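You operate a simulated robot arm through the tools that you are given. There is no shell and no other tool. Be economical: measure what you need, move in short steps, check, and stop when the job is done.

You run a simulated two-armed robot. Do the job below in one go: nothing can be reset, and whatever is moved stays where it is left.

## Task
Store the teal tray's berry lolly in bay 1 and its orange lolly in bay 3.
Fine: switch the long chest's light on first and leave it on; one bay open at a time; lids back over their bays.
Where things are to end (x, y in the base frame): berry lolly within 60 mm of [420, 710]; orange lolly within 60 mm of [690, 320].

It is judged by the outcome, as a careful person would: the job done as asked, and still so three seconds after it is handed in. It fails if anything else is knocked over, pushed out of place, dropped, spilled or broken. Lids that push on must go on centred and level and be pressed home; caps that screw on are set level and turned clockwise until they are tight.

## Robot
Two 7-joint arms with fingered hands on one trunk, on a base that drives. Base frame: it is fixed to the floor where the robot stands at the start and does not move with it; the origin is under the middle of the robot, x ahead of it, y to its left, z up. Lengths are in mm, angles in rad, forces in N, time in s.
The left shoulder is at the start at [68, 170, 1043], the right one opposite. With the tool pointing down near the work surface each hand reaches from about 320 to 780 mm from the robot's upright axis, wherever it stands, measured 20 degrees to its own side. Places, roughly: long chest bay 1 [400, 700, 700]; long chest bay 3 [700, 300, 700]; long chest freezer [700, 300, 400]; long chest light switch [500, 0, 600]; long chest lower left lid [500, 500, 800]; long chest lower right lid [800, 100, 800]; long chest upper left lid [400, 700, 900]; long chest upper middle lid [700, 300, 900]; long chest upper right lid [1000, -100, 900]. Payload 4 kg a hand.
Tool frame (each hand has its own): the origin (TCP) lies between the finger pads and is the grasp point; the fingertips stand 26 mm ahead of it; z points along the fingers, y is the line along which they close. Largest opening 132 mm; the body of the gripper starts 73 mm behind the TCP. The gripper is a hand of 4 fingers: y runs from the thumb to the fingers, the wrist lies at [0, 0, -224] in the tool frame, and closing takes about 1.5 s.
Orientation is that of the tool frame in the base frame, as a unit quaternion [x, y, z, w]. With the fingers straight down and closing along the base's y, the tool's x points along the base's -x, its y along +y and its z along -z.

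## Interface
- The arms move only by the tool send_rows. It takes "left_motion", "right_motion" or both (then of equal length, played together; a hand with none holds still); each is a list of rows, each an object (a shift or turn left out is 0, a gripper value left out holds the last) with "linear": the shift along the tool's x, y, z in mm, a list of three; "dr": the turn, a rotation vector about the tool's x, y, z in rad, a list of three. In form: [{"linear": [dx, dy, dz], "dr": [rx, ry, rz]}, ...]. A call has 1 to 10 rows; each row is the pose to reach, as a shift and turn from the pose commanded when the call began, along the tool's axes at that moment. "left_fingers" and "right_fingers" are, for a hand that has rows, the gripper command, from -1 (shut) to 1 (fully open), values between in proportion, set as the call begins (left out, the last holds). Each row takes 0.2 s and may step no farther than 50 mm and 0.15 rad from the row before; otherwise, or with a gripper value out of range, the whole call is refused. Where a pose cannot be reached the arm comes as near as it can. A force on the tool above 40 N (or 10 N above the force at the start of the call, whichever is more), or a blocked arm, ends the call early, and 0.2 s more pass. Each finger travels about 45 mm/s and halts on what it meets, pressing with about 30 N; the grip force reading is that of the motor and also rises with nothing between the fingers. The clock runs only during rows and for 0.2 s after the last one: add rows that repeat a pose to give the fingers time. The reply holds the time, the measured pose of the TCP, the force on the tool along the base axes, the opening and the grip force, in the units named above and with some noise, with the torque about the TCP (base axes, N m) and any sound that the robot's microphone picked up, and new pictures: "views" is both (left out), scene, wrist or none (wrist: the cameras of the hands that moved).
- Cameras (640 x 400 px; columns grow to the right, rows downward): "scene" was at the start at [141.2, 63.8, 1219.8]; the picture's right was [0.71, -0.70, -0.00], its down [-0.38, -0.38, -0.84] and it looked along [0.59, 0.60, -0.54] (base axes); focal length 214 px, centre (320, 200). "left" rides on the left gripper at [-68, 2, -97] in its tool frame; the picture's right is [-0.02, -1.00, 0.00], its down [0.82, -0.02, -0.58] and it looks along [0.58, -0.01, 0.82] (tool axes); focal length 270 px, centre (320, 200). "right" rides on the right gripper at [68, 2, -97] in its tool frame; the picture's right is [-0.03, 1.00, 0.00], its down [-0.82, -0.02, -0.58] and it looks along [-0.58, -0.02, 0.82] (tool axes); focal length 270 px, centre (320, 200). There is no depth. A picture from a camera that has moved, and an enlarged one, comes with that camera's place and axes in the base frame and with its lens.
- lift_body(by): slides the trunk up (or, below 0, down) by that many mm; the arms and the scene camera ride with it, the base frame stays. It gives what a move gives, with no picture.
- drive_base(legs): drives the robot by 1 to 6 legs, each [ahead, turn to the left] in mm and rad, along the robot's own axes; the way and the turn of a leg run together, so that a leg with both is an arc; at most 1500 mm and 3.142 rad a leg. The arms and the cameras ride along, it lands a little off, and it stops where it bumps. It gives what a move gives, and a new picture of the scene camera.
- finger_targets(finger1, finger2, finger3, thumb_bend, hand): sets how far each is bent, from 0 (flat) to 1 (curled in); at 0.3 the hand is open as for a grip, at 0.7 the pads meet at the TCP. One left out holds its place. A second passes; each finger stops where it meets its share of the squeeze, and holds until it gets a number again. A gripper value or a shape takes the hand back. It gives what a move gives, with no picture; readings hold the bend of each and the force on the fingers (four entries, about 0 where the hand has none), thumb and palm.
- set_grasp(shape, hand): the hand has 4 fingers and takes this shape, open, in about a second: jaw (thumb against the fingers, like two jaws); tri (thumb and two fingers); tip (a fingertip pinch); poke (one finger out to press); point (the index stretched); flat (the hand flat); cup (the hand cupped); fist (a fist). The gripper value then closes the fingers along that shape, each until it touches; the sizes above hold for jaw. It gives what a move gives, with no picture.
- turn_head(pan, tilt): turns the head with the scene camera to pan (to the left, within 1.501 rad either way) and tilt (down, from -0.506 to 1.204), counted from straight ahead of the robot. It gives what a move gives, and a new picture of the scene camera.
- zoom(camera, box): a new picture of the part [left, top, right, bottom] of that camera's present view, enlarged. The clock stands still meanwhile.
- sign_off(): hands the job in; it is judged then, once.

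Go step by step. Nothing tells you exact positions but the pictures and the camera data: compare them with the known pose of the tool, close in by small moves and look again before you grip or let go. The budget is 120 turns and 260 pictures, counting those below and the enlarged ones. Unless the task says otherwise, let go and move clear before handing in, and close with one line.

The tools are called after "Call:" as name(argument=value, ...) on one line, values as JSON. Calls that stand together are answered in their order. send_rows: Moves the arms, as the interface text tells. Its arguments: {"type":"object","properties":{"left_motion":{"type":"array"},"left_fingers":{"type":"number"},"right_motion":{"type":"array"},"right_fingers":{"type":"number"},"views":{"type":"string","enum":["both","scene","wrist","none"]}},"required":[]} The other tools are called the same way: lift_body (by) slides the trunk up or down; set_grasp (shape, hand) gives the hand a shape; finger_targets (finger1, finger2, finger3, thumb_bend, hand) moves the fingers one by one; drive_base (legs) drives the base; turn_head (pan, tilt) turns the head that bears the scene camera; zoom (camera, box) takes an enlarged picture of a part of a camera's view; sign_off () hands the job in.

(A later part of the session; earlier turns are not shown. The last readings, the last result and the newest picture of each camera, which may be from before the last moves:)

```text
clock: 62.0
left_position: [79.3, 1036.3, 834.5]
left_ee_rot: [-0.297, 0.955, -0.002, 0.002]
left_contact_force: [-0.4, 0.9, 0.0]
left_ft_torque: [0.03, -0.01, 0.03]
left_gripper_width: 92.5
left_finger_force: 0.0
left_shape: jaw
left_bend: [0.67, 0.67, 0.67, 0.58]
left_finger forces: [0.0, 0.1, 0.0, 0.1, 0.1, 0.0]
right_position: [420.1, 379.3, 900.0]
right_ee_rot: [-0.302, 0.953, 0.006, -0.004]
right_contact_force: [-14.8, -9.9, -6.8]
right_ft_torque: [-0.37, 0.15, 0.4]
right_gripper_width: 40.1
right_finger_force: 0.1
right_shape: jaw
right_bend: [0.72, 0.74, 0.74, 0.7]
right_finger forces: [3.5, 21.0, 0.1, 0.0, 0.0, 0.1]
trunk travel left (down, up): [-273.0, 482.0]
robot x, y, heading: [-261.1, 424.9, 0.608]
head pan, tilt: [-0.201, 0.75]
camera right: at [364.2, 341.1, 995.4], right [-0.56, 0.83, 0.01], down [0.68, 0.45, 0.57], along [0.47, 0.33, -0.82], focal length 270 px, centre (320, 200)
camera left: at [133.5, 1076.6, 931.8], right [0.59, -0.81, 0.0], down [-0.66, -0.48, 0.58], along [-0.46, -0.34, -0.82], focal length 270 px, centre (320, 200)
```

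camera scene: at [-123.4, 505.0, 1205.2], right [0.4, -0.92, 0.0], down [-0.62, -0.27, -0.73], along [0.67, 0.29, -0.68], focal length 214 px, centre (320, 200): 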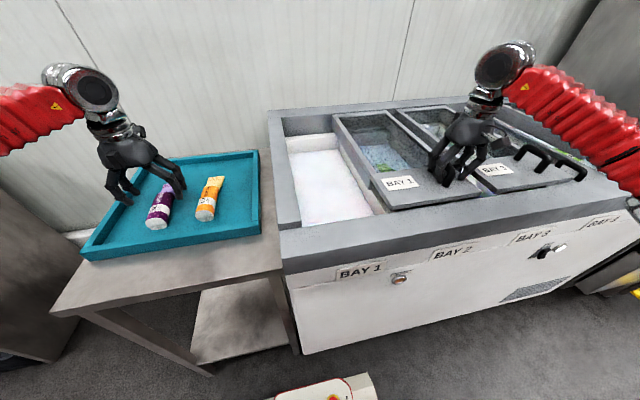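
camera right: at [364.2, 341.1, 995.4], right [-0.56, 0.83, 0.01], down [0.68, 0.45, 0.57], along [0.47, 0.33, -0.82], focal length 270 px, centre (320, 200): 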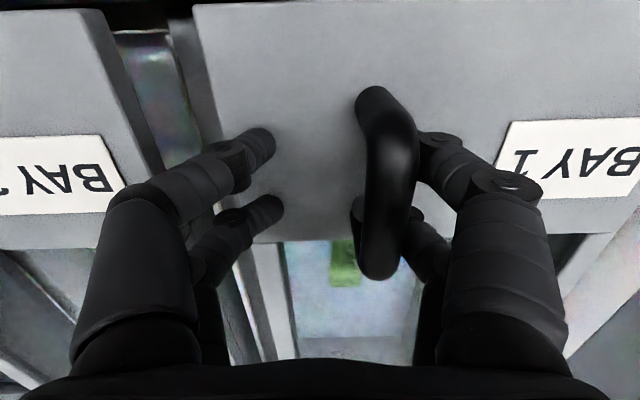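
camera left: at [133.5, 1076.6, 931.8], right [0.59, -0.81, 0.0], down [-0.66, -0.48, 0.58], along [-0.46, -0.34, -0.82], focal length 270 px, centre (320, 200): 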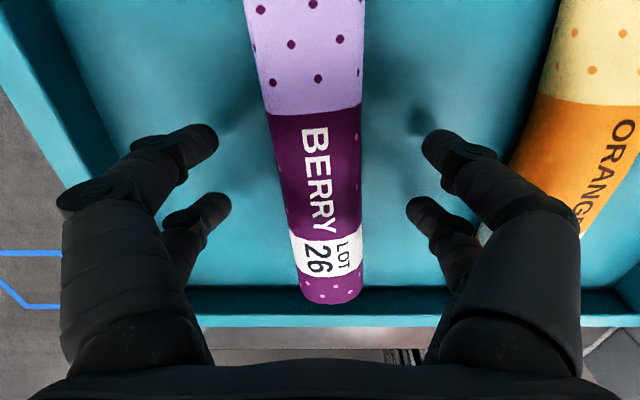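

Lolly is well centred between the fingers. Closing.

Call:
send_rows(left_motion=[{"linear": [0, 1, 3]}, {"linear": [0, 1, 3]}, {"linear": [0, 1, 3]}, {"linear": [0, 1, 3]}, {"linear": [0, 1, 3]}, {"linear": [0, 1, 3]}, {"linear": [0, 1, 3]}], left_fingers=-1, views="wrist")

```text
clock: 63.5
left_position: [78.4, 1035.8, 832.2]
left_ee_rot: [-0.297, 0.955, -0.002, 0.002]
left_contact_force: [0.8, 0.9, -0.7]
left_ft_torque: [-0.03, -0.04, -0.02]
left_gripper_width: 28.5
left_finger_force: 30.1
left_shape: jaw
left_bend: [0.74, 0.73, 0.74, 0.7]
left_finger forces: [26.1, 26.3, 26.1, 0.0, 26.6, 0.0]
right_position: [420.8, 379.6, 900.6]
right_ee_rot: [-0.304, 0.953, 0.006, -0.002]
right_contact_force: [-20.1, -12.9, -16.0]
right_ft_torque: [-0.8, 0.18, 0.49]
right_gripper_width: 39.5
right_finger_force: 0.0
right_shape: jaw
right_bend: [0.72, 0.73, 0.74, 0.7]
right_finger forces: [3.7, 28.4, 0.1, 0.0, 0.0, 0.1]
trunk travel left (down, up): [-273.0, 482.0]
robot x, y, heading: [-261.5, 428.5, 0.604]
head pan, tilt: [-0.201, 0.75]
camera left: at [133.1, 1077.0, 929.6], right [0.59, -0.81, 0.0], down [-0.66, -0.48, 0.58], along [-0.46, -0.34, -0.82], focal length 270 px, centre (320, 200)
```

left: 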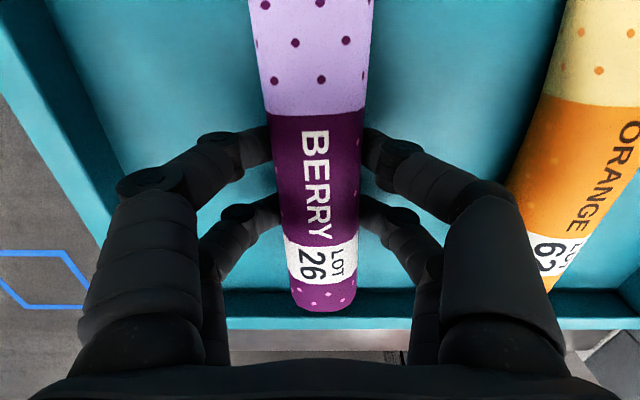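

Berry gripped firmly. Lifting it clear of the tray, then carrying it across to above bay 1.

Call:
send_rows(left_motion=[{"linear": [0, 0, -45]}, {"linear": [0, 0, -90]}, {"linear": [0, 0, -135]}, {"linear": [0, 0, -170]}, {"linear": [-5, -40, -180]}, {"linear": [-10, -80, -190]}, {"linear": [-15, -120, -190]}, {"linear": [-20, -160, -190]}, {"linear": [-25, -200, -190]}, {"linear": [-30, -245, -190]}], views="scene")

Call:
send_rows(left_motion=[{"linear": [-5, -40, 0]}, {"linear": [-10, -80, 0]}, {"linear": [-17, -120, 0]}, {"linear": [-24, -160, 0]}, {"linear": [-31, -200, 0]}, {"linear": [-31, -211, 0]}], views="both")

```text
clock: 65.8
left_position: [239.2, 850.3, 1025.7]
left_ee_rot: [-0.297, 0.955, -0.001, 0.002]
left_contact_force: [-0.2, -0.4, -0.9]
left_ft_torque: [0.02, 0.0, -0.01]
left_gripper_width: 28.5
left_finger_force: 29.8
left_shape: jaw
left_bend: [0.74, 0.73, 0.74, 0.7]
left_finger forces: [26.1, 26.2, 26.1, 0.1, 26.6, 0.0]
right_position: [421.1, 380.2, 901.9]
right_ee_rot: [-0.304, 0.953, 0.006, -0.002]
right_contact_force: [-19.2, -14.4, -13.9]
right_ft_torque: [-0.74, 0.27, 0.55]
right_gripper_width: 39.4
right_finger_force: 0.0
right_shape: jaw
right_bend: [0.72, 0.73, 0.74, 0.7]
right_finger forces: [3.7, 28.5, 0.1, 0.0, 0.0, 0.0]
trunk travel left (down, up): [-273.0, 482.0]
robot x, y, heading: [-258.9, 429.4, 0.606]
head pan, tilt: [-0.201, 0.75]
camera scene: at [-120.6, 503.7, 1204.7], right [0.4, -0.92, 0.0], down [-0.63, -0.27, -0.73], along [0.67, 0.29, -0.68], focal length 214 px, centre (320, 200)
```

scene: 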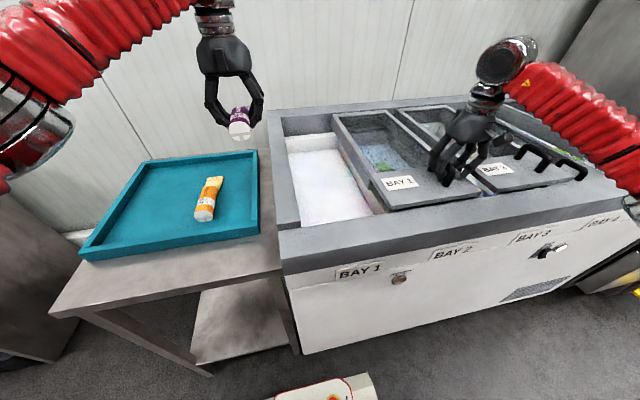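

```text
clock: 67.2
left_position: [308.0, 719.9, 1013.5]
left_ee_rot: [-0.305, 0.952, -0.004, 0.001]
left_contact_force: [0.8, 0.0, -0.2]
left_ft_torque: [-0.01, -0.02, 0.01]
left_gripper_width: 28.3
left_finger_force: 29.9
left_shape: jaw
left_bend: [0.74, 0.73, 0.74, 0.7]
left_finger forces: [26.5, 26.6, 26.4, 0.1, 27.0, 0.1]
left hand out of reach, approached as far as the arm can: row 3, 4, 5, 6
right_position: [420.1, 380.3, 901.0]
right_ee_rot: [-0.303, 0.953, 0.005, -0.001]
right_contact_force: [-19.0, -13.8, -9.9]
right_ft_torque: [-0.51, 0.28, 0.49]
right_gripper_width: 39.1
right_finger_force: 0.1
right_shape: jaw
right_bend: [0.72, 0.73, 0.74, 0.7]
right_finger forces: [4.3, 27.4, 0.1, 0.1, 0.0, 0.0]
trunk travel left (down, up): [-273.0, 482.0]
robot x, y, heading: [-259.4, 428.3, 0.607]
head pan, tilt: [-0.201, 0.75]
camera scene: at [-121.0, 504.8, 1204.6], right [0.4, -0.92, 0.0], down [-0.63, -0.27, -0.73], along [0.67, 0.29, -0.68], focal length 214 px, centre (320, 200)
camera left: at [361.7, 762.6, 1109.9], right [0.6, -0.8, 0.01], down [-0.65, -0.49, 0.58], along [-0.46, -0.35, -0.82], focal length 270 px, centre (320, 200)
```

scene: 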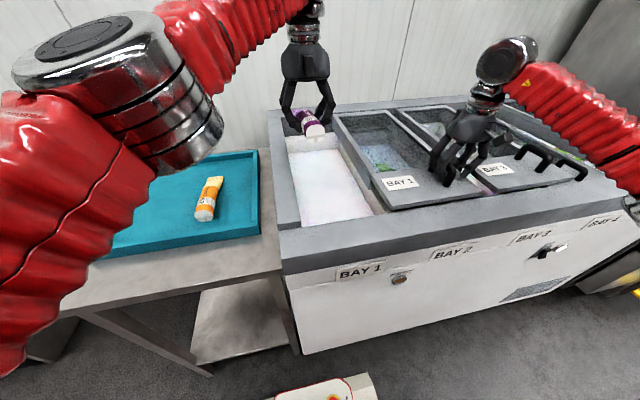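
left: 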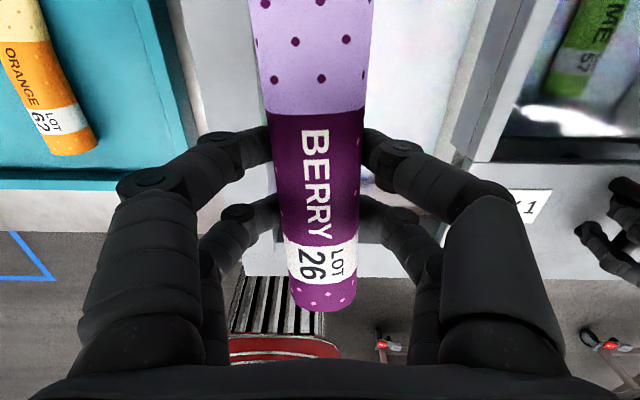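

The left arm nears its limit reaching across with this yaw; letting the hand turn clockwise a little should extend its reach. Trying that toward the bay centre, still high.

Call:
send_rows(left_motion=[{"linear": [-5, 0, 0], "dr": [0, 0, 0.12]}, {"linear": [-10, -15, 0], "dr": [0, 0, 0.24]}, {"linear": [-20, -30, 0], "dr": [0, 0, 0.36]}, {"linear": [-35, -50, 0], "dr": [0, 0, 0.4]}, {"linear": [-50, -68, 0], "dr": [0, 0, 0.4]}], views="scene")

```text
clock: 68.5
left_position: [310.8, 736.6, 1011.1]
left_ee_rot: [-0.131, 0.991, -0.013, 0.008]
left_contact_force: [0.4, -0.3, -0.7]
left_ft_torque: [-0.01, 0.01, 0.0]
left_gripper_width: 28.0
left_finger_force: 30.3
left_shape: jaw
left_bend: [0.74, 0.73, 0.74, 0.7]
left_finger forces: [26.7, 26.7, 26.5, 0.0, 27.2, 0.0]
left hand out of reach, approached as far as the arm can: row 1, 2, 3, 4, 5
right_position: [421.4, 379.8, 902.1]
right_ee_rot: [-0.303, 0.953, 0.004, -0.004]
right_contact_force: [-8.7, -4.9, -3.0]
right_ft_torque: [-0.18, 0.18, 0.12]
right_gripper_width: 39.6
right_finger_force: 0.1
right_shape: jaw
right_bend: [0.73, 0.74, 0.74, 0.7]
right_finger forces: [6.0, 15.9, 0.0, 0.2, 0.0, 0.0]
trunk travel left (down, up): [-273.0, 482.0]
robot x, y, heading: [-261.7, 426.8, 0.61]
head pan, tilt: [-0.201, 0.75]
stopped in row 5 (left hand): the arm was blocked; the commanded pose is now the measured one
camera scene: at [-120.2, 505.5, 1204.6], right [0.4, -0.92, 0.0], down [-0.63, -0.27, -0.73], along [0.67, 0.29, -0.68], focal length 214 px, centre (320, 200)
```

scene: 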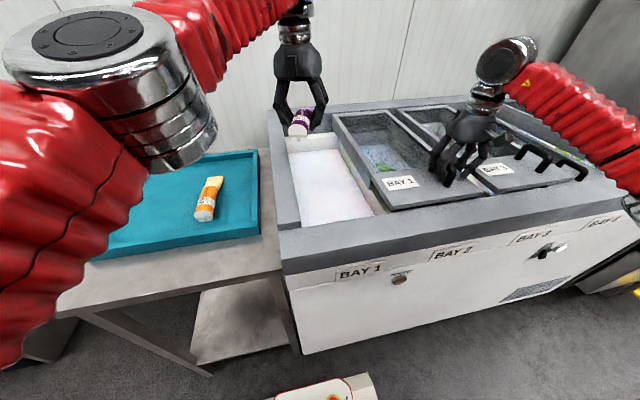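

The left arm is blocked crossing the body. I'll undo that yaw, raise the right hand off the handle, and turn the base slightly right so bay 1 comes in front of the left arm.

Call:
send_rows(left_motion=[{"linear": [0, 30, 0], "dr": [0, 0, -0.12]}, {"linear": [0, 60, 0], "dr": [0, 0, -0.24]}, {"linear": [10, 90, 0], "dr": [0, 0, -0.36]}, {"linear": [10, 90, 0], "dr": [0, 0, -0.36]}], right_motion=[{"linear": [0, 4, -30]}, {"linear": [0, 4, -70]}, {"linear": [0, 4, -110]}, {"linear": [0, 4, -130]}], views="none")

Call:
drive_base(legs=[[0, -0.3]])

```text
clock: 69.5
left_position: [281.1, 815.9, 1010.2]
left_ee_rot: [-0.303, 0.953, -0.013, 0.006]
left_contact_force: [-0.6, 0.7, -0.9]
left_ft_torque: [0.0, -0.01, -0.03]
left_gripper_width: 28.1
left_finger_force: 30.1
left_shape: jaw
left_bend: [0.74, 0.73, 0.74, 0.7]
left_finger forces: [26.6, 26.7, 26.5, 0.0, 27.3, 0.1]
right_position: [421.1, 380.8, 1032.8]
right_ee_rot: [-0.302, 0.953, 0.005, -0.002]
right_contact_force: [-0.3, 1.0, 0.3]
right_ft_torque: [0.0, -0.01, 0.03]
right_gripper_width: 39.8
right_finger_force: 0.0
right_shape: jaw
right_bend: [0.73, 0.73, 0.74, 0.7]
right_finger forces: [0.0, 0.1, 0.1, 0.0, 0.0, 0.0]
trunk travel left (down, up): [-273.0, 482.0]
robot x, y, heading: [-261.7, 430.6, 0.61]
head pan, tilt: [-0.201, 0.75]
```

```text
clock: 71.4
left_position: [366.8, 640.8, 1012.4]
left_ee_rot: [-0.159, 0.987, -0.015, 0.003]
left_contact_force: [-0.7, -0.5, -1.3]
left_ft_torque: [-0.02, -0.03, -0.02]
left_gripper_width: 28.1
left_finger_force: 30.2
left_shape: jaw
left_bend: [0.74, 0.73, 0.74, 0.7]
left_finger forces: [26.2, 26.6, 26.5, 0.1, 26.8, 0.1]
right_position: [372.0, 181.5, 1033.1]
right_ee_rot: [-0.159, 0.987, 0.008, -0.001]
right_contact_force: [0.4, -0.3, 0.2]
right_ft_torque: [0.0, 0.01, 0.02]
right_gripper_width: 39.8
right_finger_force: 0.1
right_shape: jaw
right_bend: [0.73, 0.73, 0.74, 0.7]
right_finger forces: [0.0, 0.0, 0.1, 0.1, 0.0, 0.1]
trunk travel left (down, up): [-273.0, 482.0]
robot x, y, heading: [-271.2, 446.4, 0.319]
head pan, tilt: [-0.201, 0.75]
stopped in leg 1: the robot was blocked; the commanded pose is now the measured one
camera scene: at [-113.2, 478.0, 1204.5], right [0.11, -0.99, 0.0], down [-0.68, -0.08, -0.73], along [0.73, 0.08, -0.68], focal length 214 px, centre (320, 200)
```

scene: 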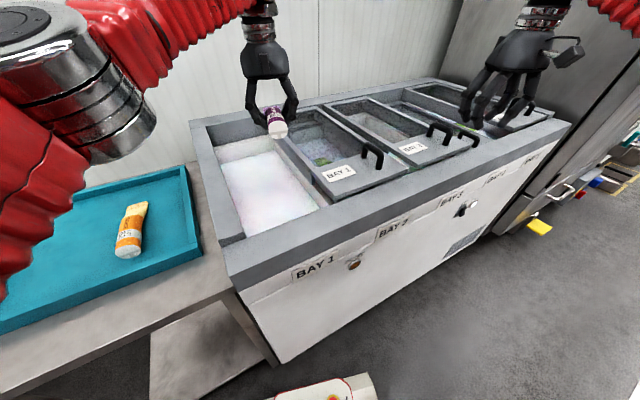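

Good: bay 1 is now in front of the left arm. Moving the berry over the bay centre, then lowering partway.

Call:
send_rows(left_motion=[{"linear": [-24, 20, 0]}, {"linear": [-48, 41, 0]}, {"linear": [-48, 41, 40]}, {"linear": [-48, 41, 80]}, {"linear": [-48, 41, 110]}], views="both")

```text
clock: 72.6
left_position: [399.7, 695.7, 899.0]
left_ee_rot: [-0.161, 0.987, -0.015, 0.002]
left_contact_force: [0.0, 0.7, -1.7]
left_ft_torque: [-0.02, 0.0, -0.02]
left_gripper_width: 28.0
left_finger_force: 30.1
left_shape: jaw
left_bend: [0.74, 0.73, 0.74, 0.7]
left_finger forces: [26.1, 26.4, 26.2, 0.0, 26.6, 0.0]
left hand out of reach, approached as far as the arm can: row 1, 2, 3, 4
right_position: [372.2, 184.4, 1033.5]
right_ee_rot: [-0.16, 0.987, 0.005, -0.002]
right_contact_force: [-0.4, 1.3, -0.7]
right_ft_torque: [-0.03, 0.01, -0.01]
right_gripper_width: 39.6
right_finger_force: 0.0
right_shape: jaw
right_bend: [0.73, 0.73, 0.74, 0.7]
right_finger forces: [0.0, 0.0, 0.0, 0.0, 0.0, 0.0]
trunk travel left (down, up): [-273.0, 482.0]
robot x, y, heading: [-271.8, 446.1, 0.319]
head pan, tilt: [-0.201, 0.75]
camera scene: at [-112.3, 481.5, 1204.2], right [0.12, -0.99, 0.0], down [-0.68, -0.08, -0.73], along [0.73, 0.08, -0.68], focal length 214 px, centre (320, 200)
camera left: at [463.3, 722.2, 996.0], right [0.34, -0.94, 0.03], down [-0.77, -0.26, 0.58], along [-0.53, -0.22, -0.82], focal length 270 px, centre (320, 200)
```

scene: 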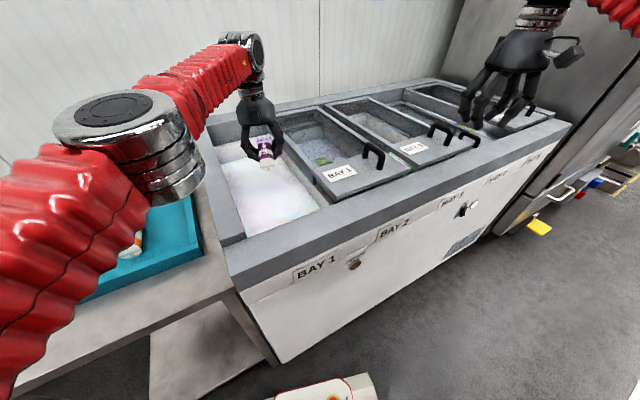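
left: 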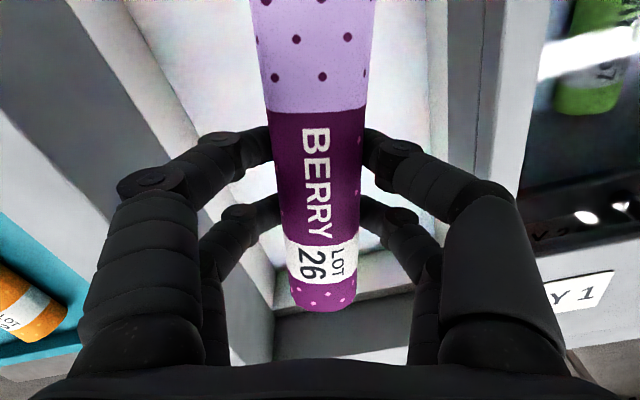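

Centred over the open bay. Lowering further while aligning the lolly a bit more with the bay.

Call:
send_rows(left_motion=[{"linear": [0, 0, 30], "dr": [0, 0, -0.08]}, {"linear": [0, 0, 60], "dr": [0, 0, -0.16]}, {"linear": [0, 0, 90], "dr": [0, 0, -0.2]}, {"linear": [0, 0, 110], "dr": [0, 0, -0.2]}], views="both")

```text
clock: 73.6
left_position: [403.3, 688.1, 790.1]
left_ee_rot: [-0.259, 0.966, -0.014, 0.002]
left_contact_force: [1.1, 0.3, -0.3]
left_ft_torque: [0.0, 0.01, -0.01]
left_gripper_width: 28.1
left_finger_force: 30.0
left_shape: jaw
left_bend: [0.74, 0.73, 0.74, 0.7]
left_finger forces: [26.0, 26.2, 26.0, 0.1, 26.6, 0.0]
right_position: [372.5, 184.8, 1032.6]
right_ee_rot: [-0.159, 0.987, 0.006, -0.001]
right_contact_force: [-0.2, -0.5, 0.2]
right_ft_torque: [-0.01, 0.0, -0.02]
right_gripper_width: 39.5
right_finger_force: 0.0
right_shape: jaw
right_bend: [0.73, 0.73, 0.74, 0.7]
right_finger forces: [0.1, 0.0, 0.1, 0.0, 0.0, 0.0]
trunk travel left (down, up): [-273.0, 482.0]
robot x, y, heading: [-271.1, 445.1, 0.315]
head pan, tilt: [-0.201, 0.75]
camera scene: at [-112.7, 479.4, 1204.4], right [0.11, -0.99, 0.0], down [-0.68, -0.08, -0.73], along [0.73, 0.08, -0.68], focal length 214 px, centre (320, 200)
camera left: at [460.4, 727.4, 885.7], right [0.52, -0.85, 0.03], down [-0.7, -0.41, 0.58], along [-0.48, -0.32, -0.81], focal length 270 px, centre (320, 200)
```

scene: 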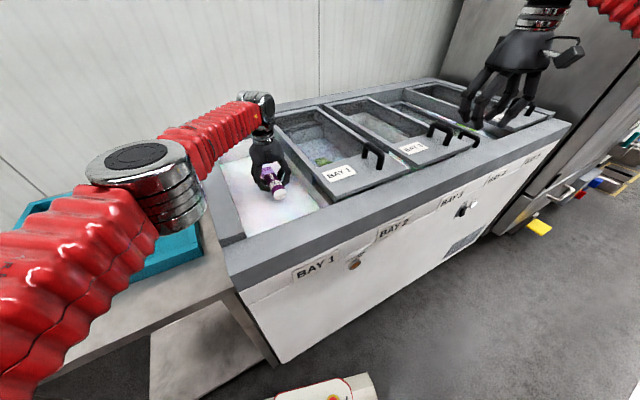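
left: 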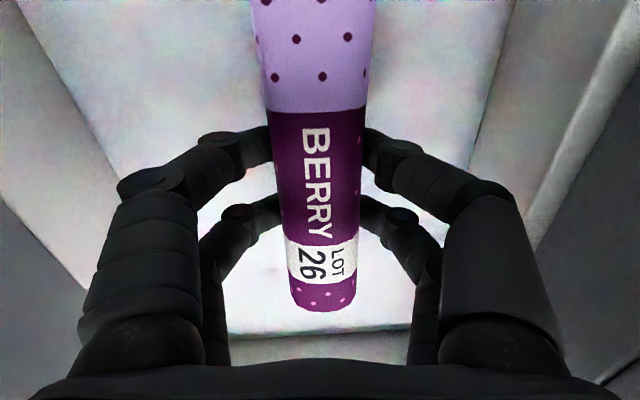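

Well aligned. Lowering in small steps until it touches the bay floor.

Call:
send_rows(left_motion=[{"linear": [0, 0, 8]}, {"linear": [0, 0, 16]}, {"linear": [0, 0, 24]}, {"linear": [0, 0, 31]}, {"linear": [0, 0, 38]}, {"linear": [0, 0, 45]}], views="wrist")

```text
clock: 75.1
left_position: [403.2, 688.3, 756.5]
left_ee_rot: [-0.259, 0.966, -0.016, 0.01]
left_contact_force: [-5.0, 0.0, 20.1]
left_ft_torque: [0.06, 0.24, 0.05]
left_gripper_width: 29.0
left_finger_force: 29.6
left_shape: jaw
left_bend: [0.75, 0.75, 0.74, 0.71]
left_finger forces: [28.5, 34.8, 28.3, 0.0, 28.6, 0.0]
left hand out of reach, approached as far as the arm can: row 6
right_position: [370.6, 181.1, 1035.6]
right_ee_rot: [-0.159, 0.987, 0.006, 0.001]
right_contact_force: [-0.4, -0.4, -0.3]
right_ft_torque: [-0.02, 0.02, -0.01]
right_gripper_width: 39.6
right_finger_force: 0.0
right_shape: jaw
right_bend: [0.73, 0.73, 0.74, 0.7]
right_finger forces: [0.0, 0.1, 0.0, 0.0, 0.0, 0.0]
trunk travel left (down, up): [-273.0, 482.0]
robot x, y, heading: [-270.6, 444.5, 0.314]
head pan, tilt: [-0.201, 0.75]
stopped in row 6 (left hand): the force on the tool passed its limit at 47 N (the readings are from after the stop); the commanded pose is now the measured one
camera left: at [458.8, 727.7, 853.3], right [0.52, -0.85, 0.04], down [-0.71, -0.41, 0.57], along [-0.47, -0.32, -0.82], focal length 270 px, centre (320, 200)
```

left: 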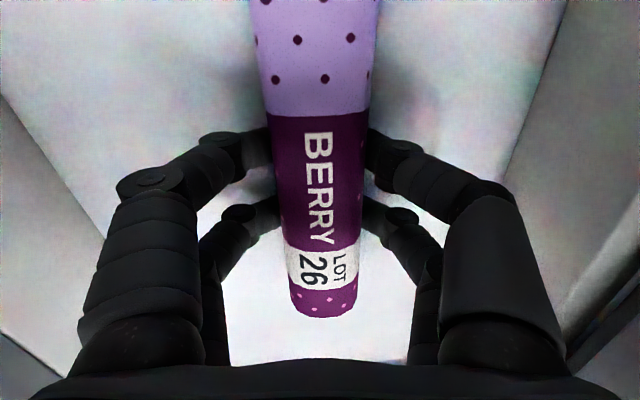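

The lolly rests on the floor (contact upward). Easing up 3 mm, then opening.

Call:
send_rows(left_motion=[{"linear": [0, 0, -2]}, {"linear": [0, 0, -3]}, {"linear": [0, 0, -3]}, {"linear": [0, 0, -3]}, {"linear": [0, 0, -3]}, {"linear": [0, 0, -3]}], left_fingers=0.2, views="wrist")

```text
clock: 76.5
left_position: [402.6, 687.3, 756.1]
left_ee_rot: [-0.257, 0.966, -0.014, 0.009]
left_contact_force: [3.0, -8.6, 23.2]
left_ft_torque: [0.45, 0.34, 0.08]
left_gripper_width: 71.8
left_finger_force: 0.1
left_shape: jaw
left_bend: [0.75, 0.76, 0.71, 0.7]
left_finger forces: [11.1, 11.9, 0.1, 0.0, 0.0, 0.0]
right_position: [371.0, 181.0, 1034.1]
right_ee_rot: [-0.159, 0.987, 0.006, 0.001]
right_contact_force: [0.1, -0.4, 0.1]
right_ft_torque: [-0.02, -0.04, -0.02]
right_gripper_width: 39.6
right_finger_force: 0.0
right_shape: jaw
right_bend: [0.73, 0.73, 0.74, 0.7]
right_finger forces: [0.0, 0.0, 0.1, 0.1, 0.1, 0.0]
trunk travel left (down, up): [-273.0, 482.0]
robot x, y, heading: [-270.2, 446.4, 0.32]
head pan, tilt: [-0.201, 0.75]
camera left: at [458.4, 726.6, 854.0], right [0.52, -0.85, 0.03], down [-0.71, -0.41, 0.57], along [-0.47, -0.32, -0.82], focal length 270 px, centre (320, 200)
```

left: 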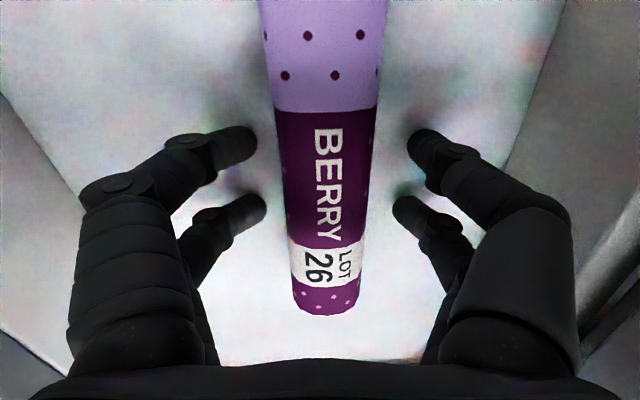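

Berry is released and lying flat in bay 1. Raising the left hand out and away, then turning the base back so the right hand returns over the lid handle.

Call:
send_rows(left_motion=[{"linear": [0, 0, -40]}, {"linear": [0, 0, -80]}, {"linear": [0, 0, -120]}, {"linear": [0, 0, -165]}, {"linear": [0, 0, -210]}, {"linear": [0, 0, -255]}, {"linear": [20, 40, -290]}, {"linear": [40, 80, -300]}, {"linear": [60, 120, -300]}, {"linear": [80, 160, -300]}], views="none")

Call:
drive_base(legs=[[0, 0.29]])

Call:
zoom(camera="right", box=[0, 0, 640, 400])

```text
refused: row 7 steps farther than a row can; nothing moved
```

```text
clock: 77.5
left_position: [378.1, 746.7, 760.3]
left_ee_rot: [-0.304, 0.952, -0.024, 0.014]
left_contact_force: [3.1, -6.2, 3.4]
left_ft_torque: [0.19, 0.14, 0.09]
left_gripper_width: 76.9
left_finger_force: 0.1
left_shape: jaw
left_bend: [0.72, 0.72, 0.71, 0.7]
left_finger forces: [4.6, 5.1, 0.0, 0.0, 0.0, 0.0]
right_position: [397.6, 254.2, 1034.2]
right_ee_rot: [-0.214, 0.977, 0.008, -0.001]
right_contact_force: [-0.3, 1.0, 0.2]
right_ft_torque: [-0.01, 0.01, 0.0]
right_gripper_width: 39.7
right_finger_force: 0.0
right_shape: jaw
right_bend: [0.73, 0.73, 0.74, 0.7]
right_finger forces: [0.0, 0.0, 0.0, 0.0, 0.0, 0.0]
trunk travel left (down, up): [-273.0, 482.0]
robot x, y, heading: [-269.9, 440.2, 0.424]
head pan, tilt: [-0.201, 0.75]
stopped in leg 1: the force on the tool passed its limit at 58 N (the readings are from after the stop); the commanded pose is now the measured one
camera scene: at [-114.8, 489.5, 1204.2], right [0.22, -0.98, 0.0], down [-0.67, -0.15, -0.73], along [0.71, 0.16, -0.68], focal length 214 px, centre (320, 200)
```

scene: 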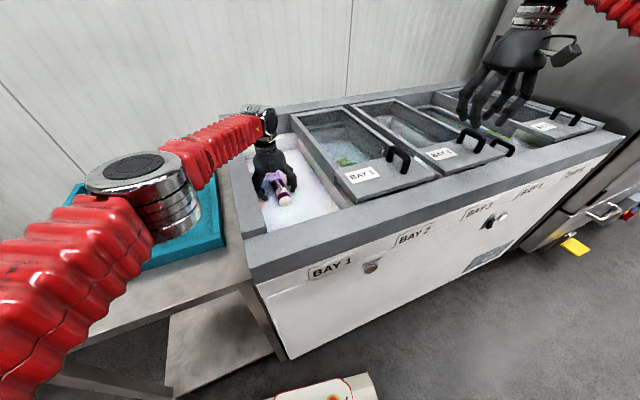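

```text
1.00 times, centred on (320, 200) of right (not enlarged: the box is as wide or as high as the picture)
camera zoom: at [335.7, 224.2, 1130.3], right [-0.39, 0.92, 0.01], down [0.75, 0.31, 0.58], along [0.53, 0.24, -0.81], focal length 270 px, centre (320, 200)
```

zoom: 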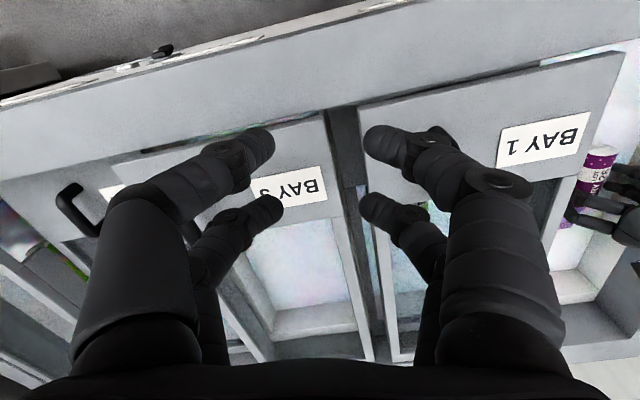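

My batched drive went ahead after the arm move was refused, and the hand shifted inside the bay. I'll check the berry's place in the left camera.

Call:
zoom(camera="left", box=[0, 0, 640, 400])

```text
1.00 times, centred on (320, 200) of left (not enlarged: the box is as wide or as high as the picture)
camera zoom: at [428.9, 792.4, 857.1], right [0.6, -0.8, 0.06], down [-0.68, -0.47, 0.57], along [-0.43, -0.38, -0.82], focal length 270 px, centre (320, 200)
```

zoom: 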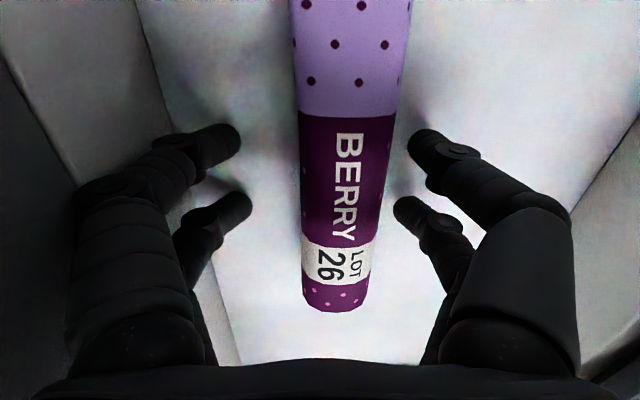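

The lolly was nudged ~45 mm left; it is still in the bay, but I'll re-grip it and re-centre it.

Call:
send_rows(left_motion=[{"linear": [0, -6, -2]}, {"linear": [0, -12, -2]}, {"linear": [0, -12, -2]}, {"linear": [0, -12, -2]}, {"linear": [0, -12, -2]}, {"linear": [0, -12, -2]}, {"linear": [0, -12, -2]}, {"linear": [0, -12, -2]}], left_fingers=-1, views="none")

```text
clock: 79.3
left_position: [381.4, 739.7, 761.0]
left_ee_rot: [-0.305, 0.952, -0.023, 0.012]
left_contact_force: [0.7, 0.2, 0.2]
left_ft_torque: [-0.03, -0.03, 0.03]
left_gripper_width: 14.9
left_finger_force: 29.7
left_shape: jaw
left_bend: [0.72, 0.73, 0.65, 0.68]
left_finger forces: [26.3, 26.2, 26.0, 0.0, 26.2, 0.0]
left hand out of reach, approached as far as the arm can: row 2
right_position: [398.9, 253.0, 1034.3]
right_ee_rot: [-0.212, 0.977, 0.006, -0.001]
right_contact_force: [-1.8, -0.1, -1.0]
right_ft_torque: [-0.01, 0.0, 0.0]
right_gripper_width: 39.7
right_finger_force: 0.1
right_shape: jaw
right_bend: [0.73, 0.73, 0.74, 0.7]
right_finger forces: [0.0, 0.1, 0.0, 0.1, 0.1, 0.0]
trunk travel left (down, up): [-273.0, 482.0]
robot x, y, heading: [-270.2, 438.7, 0.422]
head pan, tilt: [-0.201, 0.75]
```

Call:
send_rows(left_motion=[{"linear": [0, 0, -12]}, {"linear": [0, 0, -22]}, {"linear": [0, -15, -22]}, {"linear": [0, -30, -22]}, {"linear": [0, -45, -22]}, {"linear": [0, -45, -14]}, {"linear": [0, -45, -7]}, {"linear": [0, -45, -1]}], views="wrist")

```text
clock: 81.1
left_position: [384.6, 711.1, 786.7]
left_ee_rot: [-0.304, 0.952, -0.023, 0.013]
left_contact_force: [-0.8, 0.5, -1.0]
left_ft_torque: [-0.01, -0.03, 0.01]
left_gripper_width: 14.8
left_finger_force: 29.7
left_shape: jaw
left_bend: [0.72, 0.73, 0.65, 0.68]
left_finger forces: [26.5, 26.3, 26.1, 0.1, 26.4, 0.1]
left hand out of reach, approached as far as the arm can: row 3, 4, 5, 6, 7, 8
right_position: [398.6, 251.8, 1034.2]
right_ee_rot: [-0.214, 0.977, 0.006, -0.001]
right_contact_force: [-0.1, 0.0, -0.2]
right_ft_torque: [-0.01, 0.01, 0.02]
right_gripper_width: 39.6
right_finger_force: 0.0
right_shape: jaw
right_bend: [0.73, 0.73, 0.74, 0.7]
right_finger forces: [0.0, 0.0, 0.0, 0.0, 0.0, 0.0]
trunk travel left (down, up): [-273.0, 482.0]
robot x, y, heading: [-267.5, 440.0, 0.423]
head pan, tilt: [-0.201, 0.75]
camera left: at [435.2, 757.5, 884.4], right [0.6, -0.8, 0.05], down [-0.67, -0.47, 0.57], along [-0.43, -0.38, -0.82], focal length 270 px, centre (320, 200)
```

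left: 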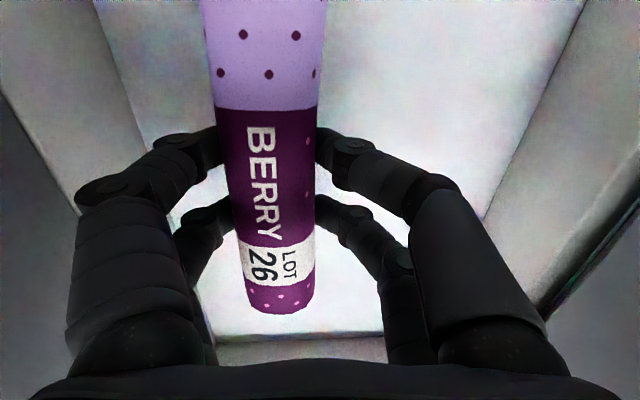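

The grip is off-centre, so I'll set the lolly down, re-centre the hand on it and re-grip before shifting it.

Call:
send_rows(left_motion=[{"linear": [0, 0, 10]}, {"linear": [0, 0, 18]}, {"linear": [0, 0, 25]}], views="none")

Call:
send_rows(left_motion=[{}, {}, {}, {"linear": [0, 8, 0]}, {"linear": [0, 15, 0]}, {"linear": [0, 21, 0]}, {"linear": [0, 21, 0]}], left_fingers=0.0, views="wrist")

```text
clock: 81.9
left_position: [383.3, 711.3, 761.7]
left_ee_rot: [-0.304, 0.952, -0.023, 0.013]
left_contact_force: [0.0, 0.5, -0.2]
left_ft_torque: [-0.02, 0.0, -0.02]
left_gripper_width: 14.9
left_finger_force: 29.9
left_shape: jaw
left_bend: [0.72, 0.73, 0.65, 0.68]
left_finger forces: [26.3, 26.2, 25.9, 0.0, 26.3, 0.0]
right_position: [397.8, 252.8, 1034.8]
right_ee_rot: [-0.213, 0.977, 0.006, 0.0]
right_contact_force: [0.6, 0.1, -0.2]
right_ft_torque: [-0.03, 0.01, -0.01]
right_gripper_width: 39.8
right_finger_force: 0.0
right_shape: jaw
right_bend: [0.73, 0.73, 0.74, 0.7]
right_finger forces: [0.0, 0.0, 0.1, 0.1, 0.1, 0.2]
trunk travel left (down, up): [-273.0, 482.0]
robot x, y, heading: [-265.9, 443.6, 0.425]
head pan, tilt: [-0.201, 0.75]
```

```text
clock: 83.5
left_position: [379.8, 727.4, 760.6]
left_ee_rot: [-0.305, 0.952, -0.023, 0.01]
left_contact_force: [0.9, -0.8, -0.7]
left_ft_torque: [0.01, 0.03, 0.01]
left_gripper_width: 65.4
left_finger_force: 0.1
left_shape: jaw
left_bend: [0.73, 0.73, 0.73, 0.7]
left_finger forces: [0.0, 0.0, 0.0, 0.0, 0.0, 0.0]
left hand out of reach, approached as far as the arm can: row 6, 7
right_position: [398.9, 252.4, 1034.7]
right_ee_rot: [-0.214, 0.977, 0.007, -0.001]
right_contact_force: [0.0, 0.5, -0.3]
right_ft_torque: [0.01, 0.02, 0.0]
right_gripper_width: 39.9
right_finger_force: 0.0
right_shape: jaw
right_bend: [0.73, 0.73, 0.74, 0.7]
right_finger forces: [0.0, 0.1, 0.0, 0.0, 0.0, 0.0]
trunk travel left (down, up): [-273.0, 482.0]
robot x, y, heading: [-266.2, 442.2, 0.421]
head pan, tilt: [-0.201, 0.75]
camera left: at [430.9, 773.6, 857.3], right [0.6, -0.8, 0.05], down [-0.67, -0.47, 0.57], along [-0.43, -0.38, -0.82], focal length 270 px, centre (320, 200)
```

left: 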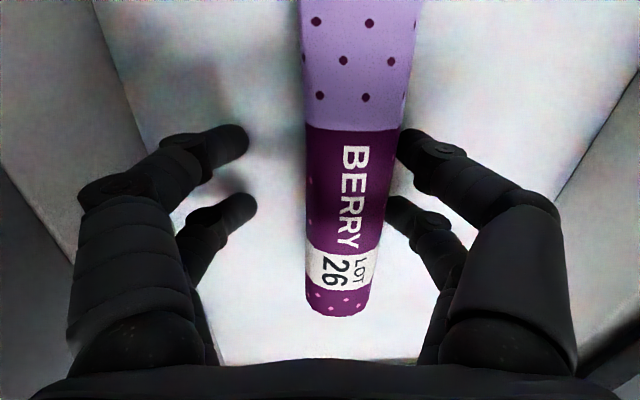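

The berry now lies at about [388, 714], well inside tolerance (~35 mm). Centring the hand slightly and lifting straight out.

Call:
send_rows(left_motion=[{"linear": [0, -8, 0]}, {"linear": [0, -8, -30]}, {"linear": [0, -8, -75]}, {"linear": [0, -8, -120]}, {"linear": [0, -8, -165]}, {"linear": [0, -8, -210]}, {"linear": [0, -8, -250]}, {"linear": [0, 20, -280]}, {"linear": [10, 60, -285]}, {"linear": [20, 100, -285]}], views="both")

```text
clock: 85.7
left_position: [289.3, 809.8, 1037.8]
left_ee_rot: [-0.306, 0.952, -0.024, 0.013]
left_contact_force: [-0.7, -0.4, 0.7]
left_ft_torque: [-0.02, 0.0, 0.03]
left_gripper_width: 65.5
left_finger_force: 0.1
left_shape: jaw
left_bend: [0.73, 0.73, 0.73, 0.7]
left_finger forces: [0.1, 0.1, 0.1, 0.1, 0.1, 0.0]
left hand out of reach, approached as far as the arm can: row 6, 7, 8
right_position: [397.9, 253.8, 1034.5]
right_ee_rot: [-0.213, 0.977, 0.006, 0.0]
right_contact_force: [-0.5, -0.3, -0.7]
right_ft_torque: [0.01, -0.01, -0.01]
right_gripper_width: 39.5
right_finger_force: 0.0
right_shape: jaw
right_bend: [0.73, 0.73, 0.74, 0.7]
right_finger forces: [0.1, 0.1, 0.0, 0.0, 0.0, 0.0]
trunk travel left (down, up): [-273.0, 482.0]
robot x, y, heading: [-269.6, 441.9, 0.423]
head pan, tilt: [-0.201, 0.75]
camera scene: at [-115.5, 491.0, 1204.5], right [0.22, -0.98, 0.0], down [-0.67, -0.15, -0.73], along [0.71, 0.16, -0.68], focal length 214 px, centre (320, 200)
camera left: at [340.0, 855.3, 1136.1], right [0.6, -0.8, 0.05], down [-0.67, -0.47, 0.57], along [-0.43, -0.38, -0.82], focal length 270 px, centre (320, 200)
```

scene: 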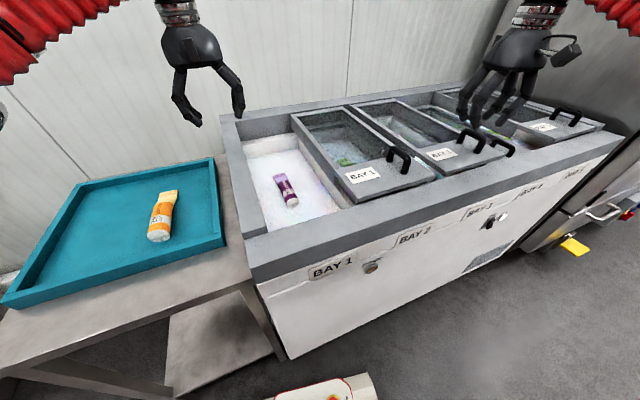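
left: 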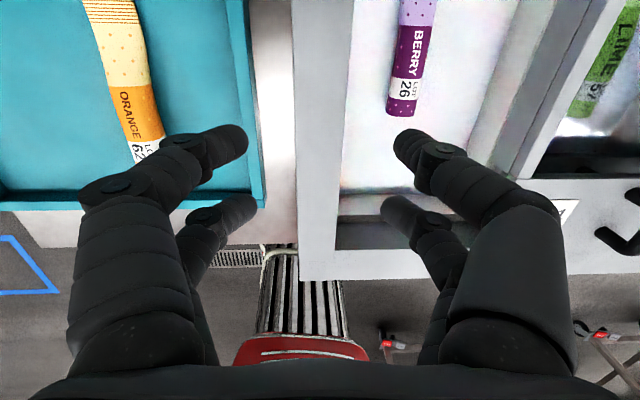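

Berry sits at ≈[394, 725] in bay 1. Now turning the base back square so the right hand is over lid 1's handle.

Call:
drive_base(legs=[[0, 0.183]])

Call:
zoom(camera="right", box=[0, 0, 640, 400])

```text
clock: 86.9
left_position: [214.9, 904.6, 1038.2]
left_ee_rot: [-0.391, 0.92, -0.021, 0.015]
left_contact_force: [0.6, 0.1, 0.2]
left_ft_torque: [-0.04, 0.01, 0.0]
left_gripper_width: 65.7
left_finger_force: 0.0
left_shape: jaw
left_bend: [0.73, 0.73, 0.73, 0.7]
left_finger forces: [0.0, 0.0, 0.0, 0.1, 0.0, 0.0]
right_position: [420.6, 377.0, 1035.0]
right_ee_rot: [-0.301, 0.954, 0.006, -0.001]
right_contact_force: [0.0, -0.4, 0.8]
right_ft_torque: [0.02, 0.01, 0.0]
right_gripper_width: 39.6
right_finger_force: 0.0
right_shape: jaw
right_bend: [0.73, 0.73, 0.74, 0.7]
right_finger forces: [0.0, 0.1, 0.0, 0.0, 0.1, 0.0]
trunk travel left (down, up): [-273.0, 482.0]
robot x, y, heading: [-259.9, 431.1, 0.607]
head pan, tilt: [-0.201, 0.75]
camera scene: at [-119.0, 507.7, 1204.3], right [0.39, -0.92, 0.0], down [-0.63, -0.27, -0.73], along [0.67, 0.29, -0.68], focal length 214 px, centre (320, 200)
```

scene: 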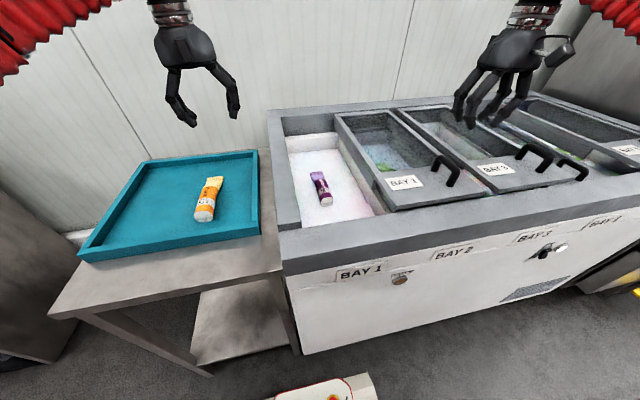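

```text
1.00 times, centred on (320, 200) of right (not enlarged: the box is as wide or as high as the picture)
camera zoom: at [365.1, 338.7, 1130.5], right [-0.55, 0.83, 0.01], down [0.68, 0.45, 0.58], along [0.48, 0.33, -0.82], focal length 270 px, centre (320, 200)
```

zoom: 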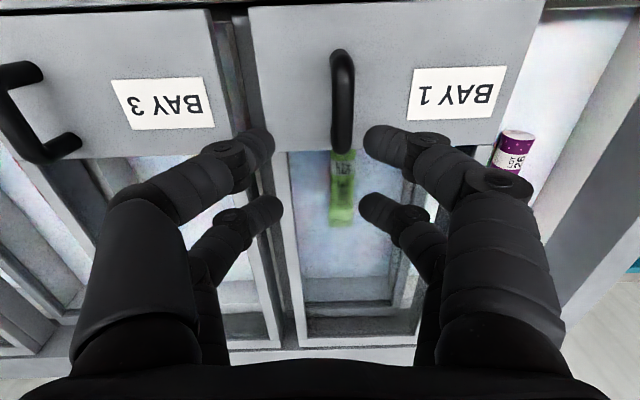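

Handle is 19 mm left of the hand centre. Lowering around it and gripping.

Call:
send_rows(right_motion=[{"linear": [0, 10, 40]}, {"linear": [0, 18, 80]}, {"linear": [0, 19, 115]}, {"linear": [0, 19, 139]}], right_fingers=0.0, views="wrist")

```text
clock: 87.9
left_position: [213.7, 905.2, 1040.1]
left_ee_rot: [-0.39, 0.92, -0.023, 0.015]
left_contact_force: [-0.6, -0.1, 0.0]
left_ft_torque: [0.05, -0.01, -0.02]
left_gripper_width: 65.8
left_finger_force: 0.0
left_shape: jaw
left_bend: [0.73, 0.73, 0.73, 0.7]
left_finger forces: [0.0, 0.1, 0.0, 0.0, 0.1, 0.1]
right_position: [409.9, 397.2, 897.9]
right_ee_rot: [-0.301, 0.954, 0.005, -0.001]
right_contact_force: [0.4, 0.3, 2.3]
right_ft_torque: [-0.08, -0.13, 0.02]
right_gripper_width: 65.4
right_finger_force: 0.1
right_shape: jaw
right_bend: [0.73, 0.73, 0.73, 0.7]
right_finger forces: [0.0, 0.0, 2.1, 0.1, 0.0, 0.0]
trunk travel left (down, up): [-273.0, 482.0]
robot x, y, heading: [-259.9, 431.6, 0.606]
head pan, tilt: [-0.201, 0.75]
camera right: at [354.0, 357.9, 992.8], right [-0.55, 0.83, 0.01], down [0.68, 0.44, 0.58], along [0.48, 0.33, -0.81], focal length 270 px, centre (320, 200)
```

right: 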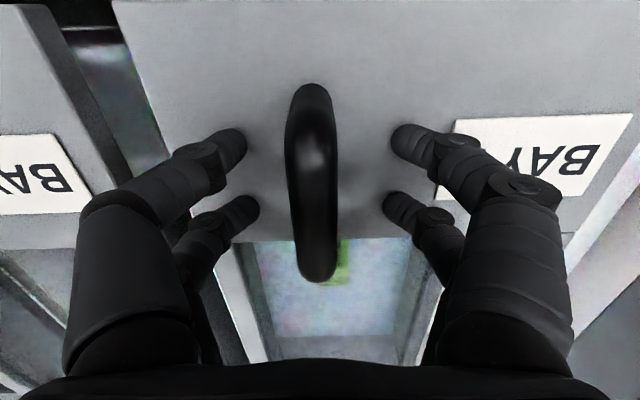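

Call:
send_rows(right_motion=[{"linear": [0, 0, -3]}, {"linear": [0, 0, -3]}, {"linear": [0, 0, -3]}, {"linear": [0, 0, -3]}, {"linear": [0, 0, -3]}, {"linear": [0, 0, -3]}, {"linear": [0, 0, -3]}], right_fingers=-1, views="none")

Call:
send_rows(right_motion=[{"linear": [0, 18, 0]}, {"linear": [0, 38, 0]}, {"linear": [0, 58, 0]}, {"linear": [0, 78, 0]}, {"linear": [0, 98, 0]}, {"linear": [0, 118, 0]}, {"linear": [0, 138, 0]}, {"linear": [0, 158, 0]}, {"linear": [0, 178, 0]}, {"linear": [0, 190, 0]}], views="both")

```text
clock: 89.5
left_position: [213.5, 905.1, 1039.9]
left_ee_rot: [-0.391, 0.92, -0.022, 0.015]
left_contact_force: [0.7, 0.1, -0.3]
left_ft_torque: [0.03, 0.02, 0.01]
left_gripper_width: 65.7
left_finger_force: 0.1
left_shape: jaw
left_bend: [0.73, 0.73, 0.73, 0.7]
left_finger forces: [0.0, 0.1, 0.0, 0.0, 0.0, 0.1]
right_position: [410.4, 395.7, 899.4]
right_ee_rot: [-0.302, 0.953, 0.006, -0.002]
right_contact_force: [-7.2, -5.1, -5.6]
right_ft_torque: [-0.04, 0.34, 0.31]
right_gripper_width: 0.0
right_finger_force: 30.4
right_shape: jaw
right_bend: [0.62, 0.64, 0.77, 0.7]
right_finger forces: [0.0, 27.5, 0.0, 0.1, 4.7, 0.0]
trunk travel left (down, up): [-273.0, 482.0]
robot x, y, heading: [-260.2, 432.8, 0.606]
head pan, tilt: [-0.201, 0.75]
```

```text
clock: 91.7
left_position: [215.2, 904.1, 1038.2]
left_ee_rot: [-0.391, 0.92, -0.021, 0.014]
left_contact_force: [0.2, -0.5, 0.7]
left_ft_torque: [0.0, -0.01, -0.04]
left_gripper_width: 66.0
left_finger_force: 0.0
left_shape: jaw
left_bend: [0.73, 0.73, 0.73, 0.7]
left_finger forces: [0.0, 0.0, 0.0, 0.0, 0.1, 0.0]
right_position: [301.4, 548.9, 901.4]
right_ee_rot: [-0.302, 0.953, 0.005, -0.002]
right_contact_force: [-12.7, -10.0, -29.1]
right_ft_torque: [0.15, 0.5, 0.15]
right_gripper_width: 0.0
right_finger_force: 30.0
right_shape: jaw
right_bend: [0.62, 0.62, 0.77, 0.69]
right_finger forces: [0.0, 29.9, 0.0, 0.0, 11.6, 0.0]
trunk travel left (down, up): [-273.0, 482.0]
robot x, y, heading: [-262.2, 429.3, 0.607]
head pan, tilt: [-0.201, 0.75]
camera scene: at [-118.4, 506.8, 1204.1], right [0.39, -0.92, 0.0], down [-0.63, -0.27, -0.73], along [0.67, 0.29, -0.68], focal length 214 px, centre (320, 200)
camera right: at [244.1, 510.4, 997.4], right [-0.56, 0.83, 0.01], down [0.68, 0.45, 0.58], along [0.47, 0.33, -0.82], focal length 270 px, centre (320, 200)
```

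scene: 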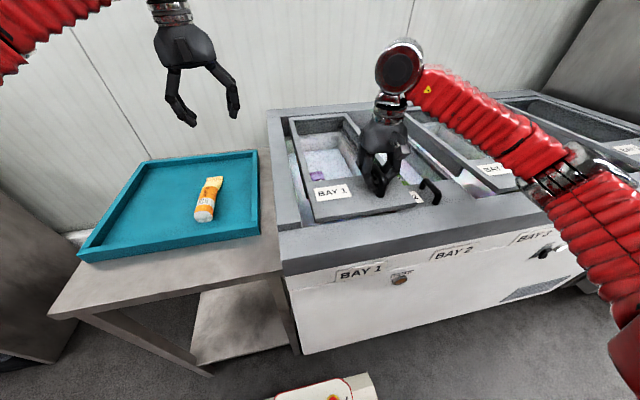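
right: 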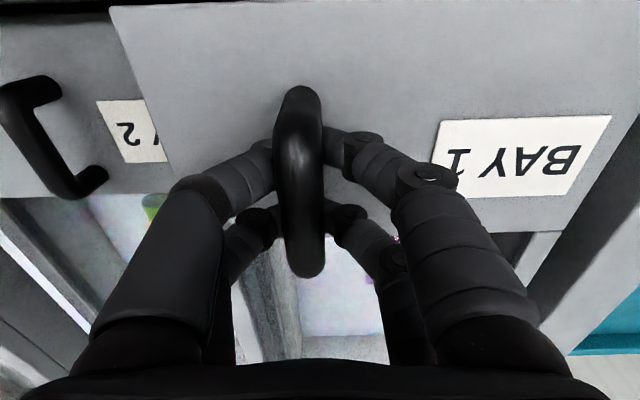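

Nearly closed; about 18 mm remains compared with the first picture. Pushing gently in small steps.

Call:
send_rows(right_motion=[{"linear": [0, 5, 1]}, {"linear": [0, 10, 2]}, {"linear": [0, 14, 3]}, {"linear": [0, 18, 3]}, {"linear": [0, 22, 3]}], views="both")

```text
clock: 92.9
left_position: [213.2, 904.4, 1039.4]
left_ee_rot: [-0.391, 0.92, -0.021, 0.015]
left_contact_force: [0.1, 0.5, 0.2]
left_ft_torque: [0.03, 0.02, 0.0]
left_gripper_width: 65.6
left_finger_force: 0.0
left_shape: jaw
left_bend: [0.73, 0.73, 0.73, 0.7]
left_finger forces: [0.0, 0.0, 0.0, 0.0, 0.1, 0.0]
right_position: [287.0, 567.6, 899.8]
right_ee_rot: [-0.302, 0.953, 0.008, 0.0]
right_contact_force: [-13.1, -7.9, -2.9]
right_ft_torque: [-0.07, 0.39, 0.19]
right_gripper_width: 0.2
right_finger_force: 30.0
right_shape: jaw
right_bend: [0.62, 0.63, 0.77, 0.69]
right_finger forces: [0.0, 31.9, 0.0, 0.1, 5.3, 0.0]
trunk travel left (down, up): [-273.0, 482.0]
robot x, y, heading: [-262.0, 432.2, 0.597]
head pan, tilt: [-0.201, 0.75]
camera scene: at [-120.6, 506.4, 1204.8], right [0.39, -0.92, 0.0], down [-0.63, -0.27, -0.73], along [0.67, 0.29, -0.68], focal length 214 px, centre (320, 200)
camera right: at [230.4, 528.2, 995.6], right [-0.55, 0.83, 0.01], down [0.68, 0.44, 0.58], along [0.48, 0.33, -0.81], focal length 270 px, centre (320, 200)
```

scene: 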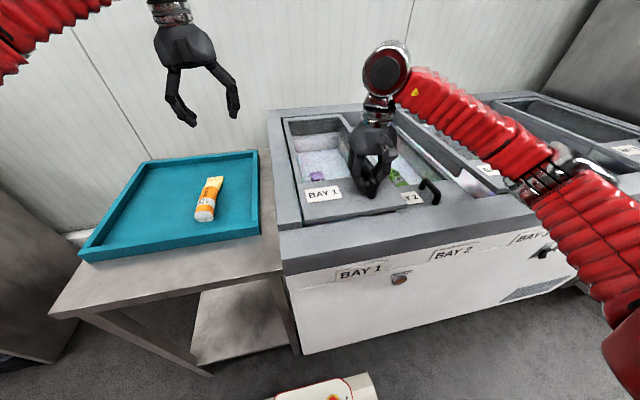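
right: 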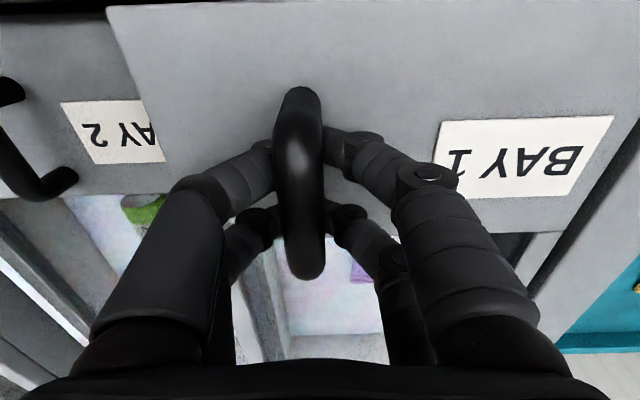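

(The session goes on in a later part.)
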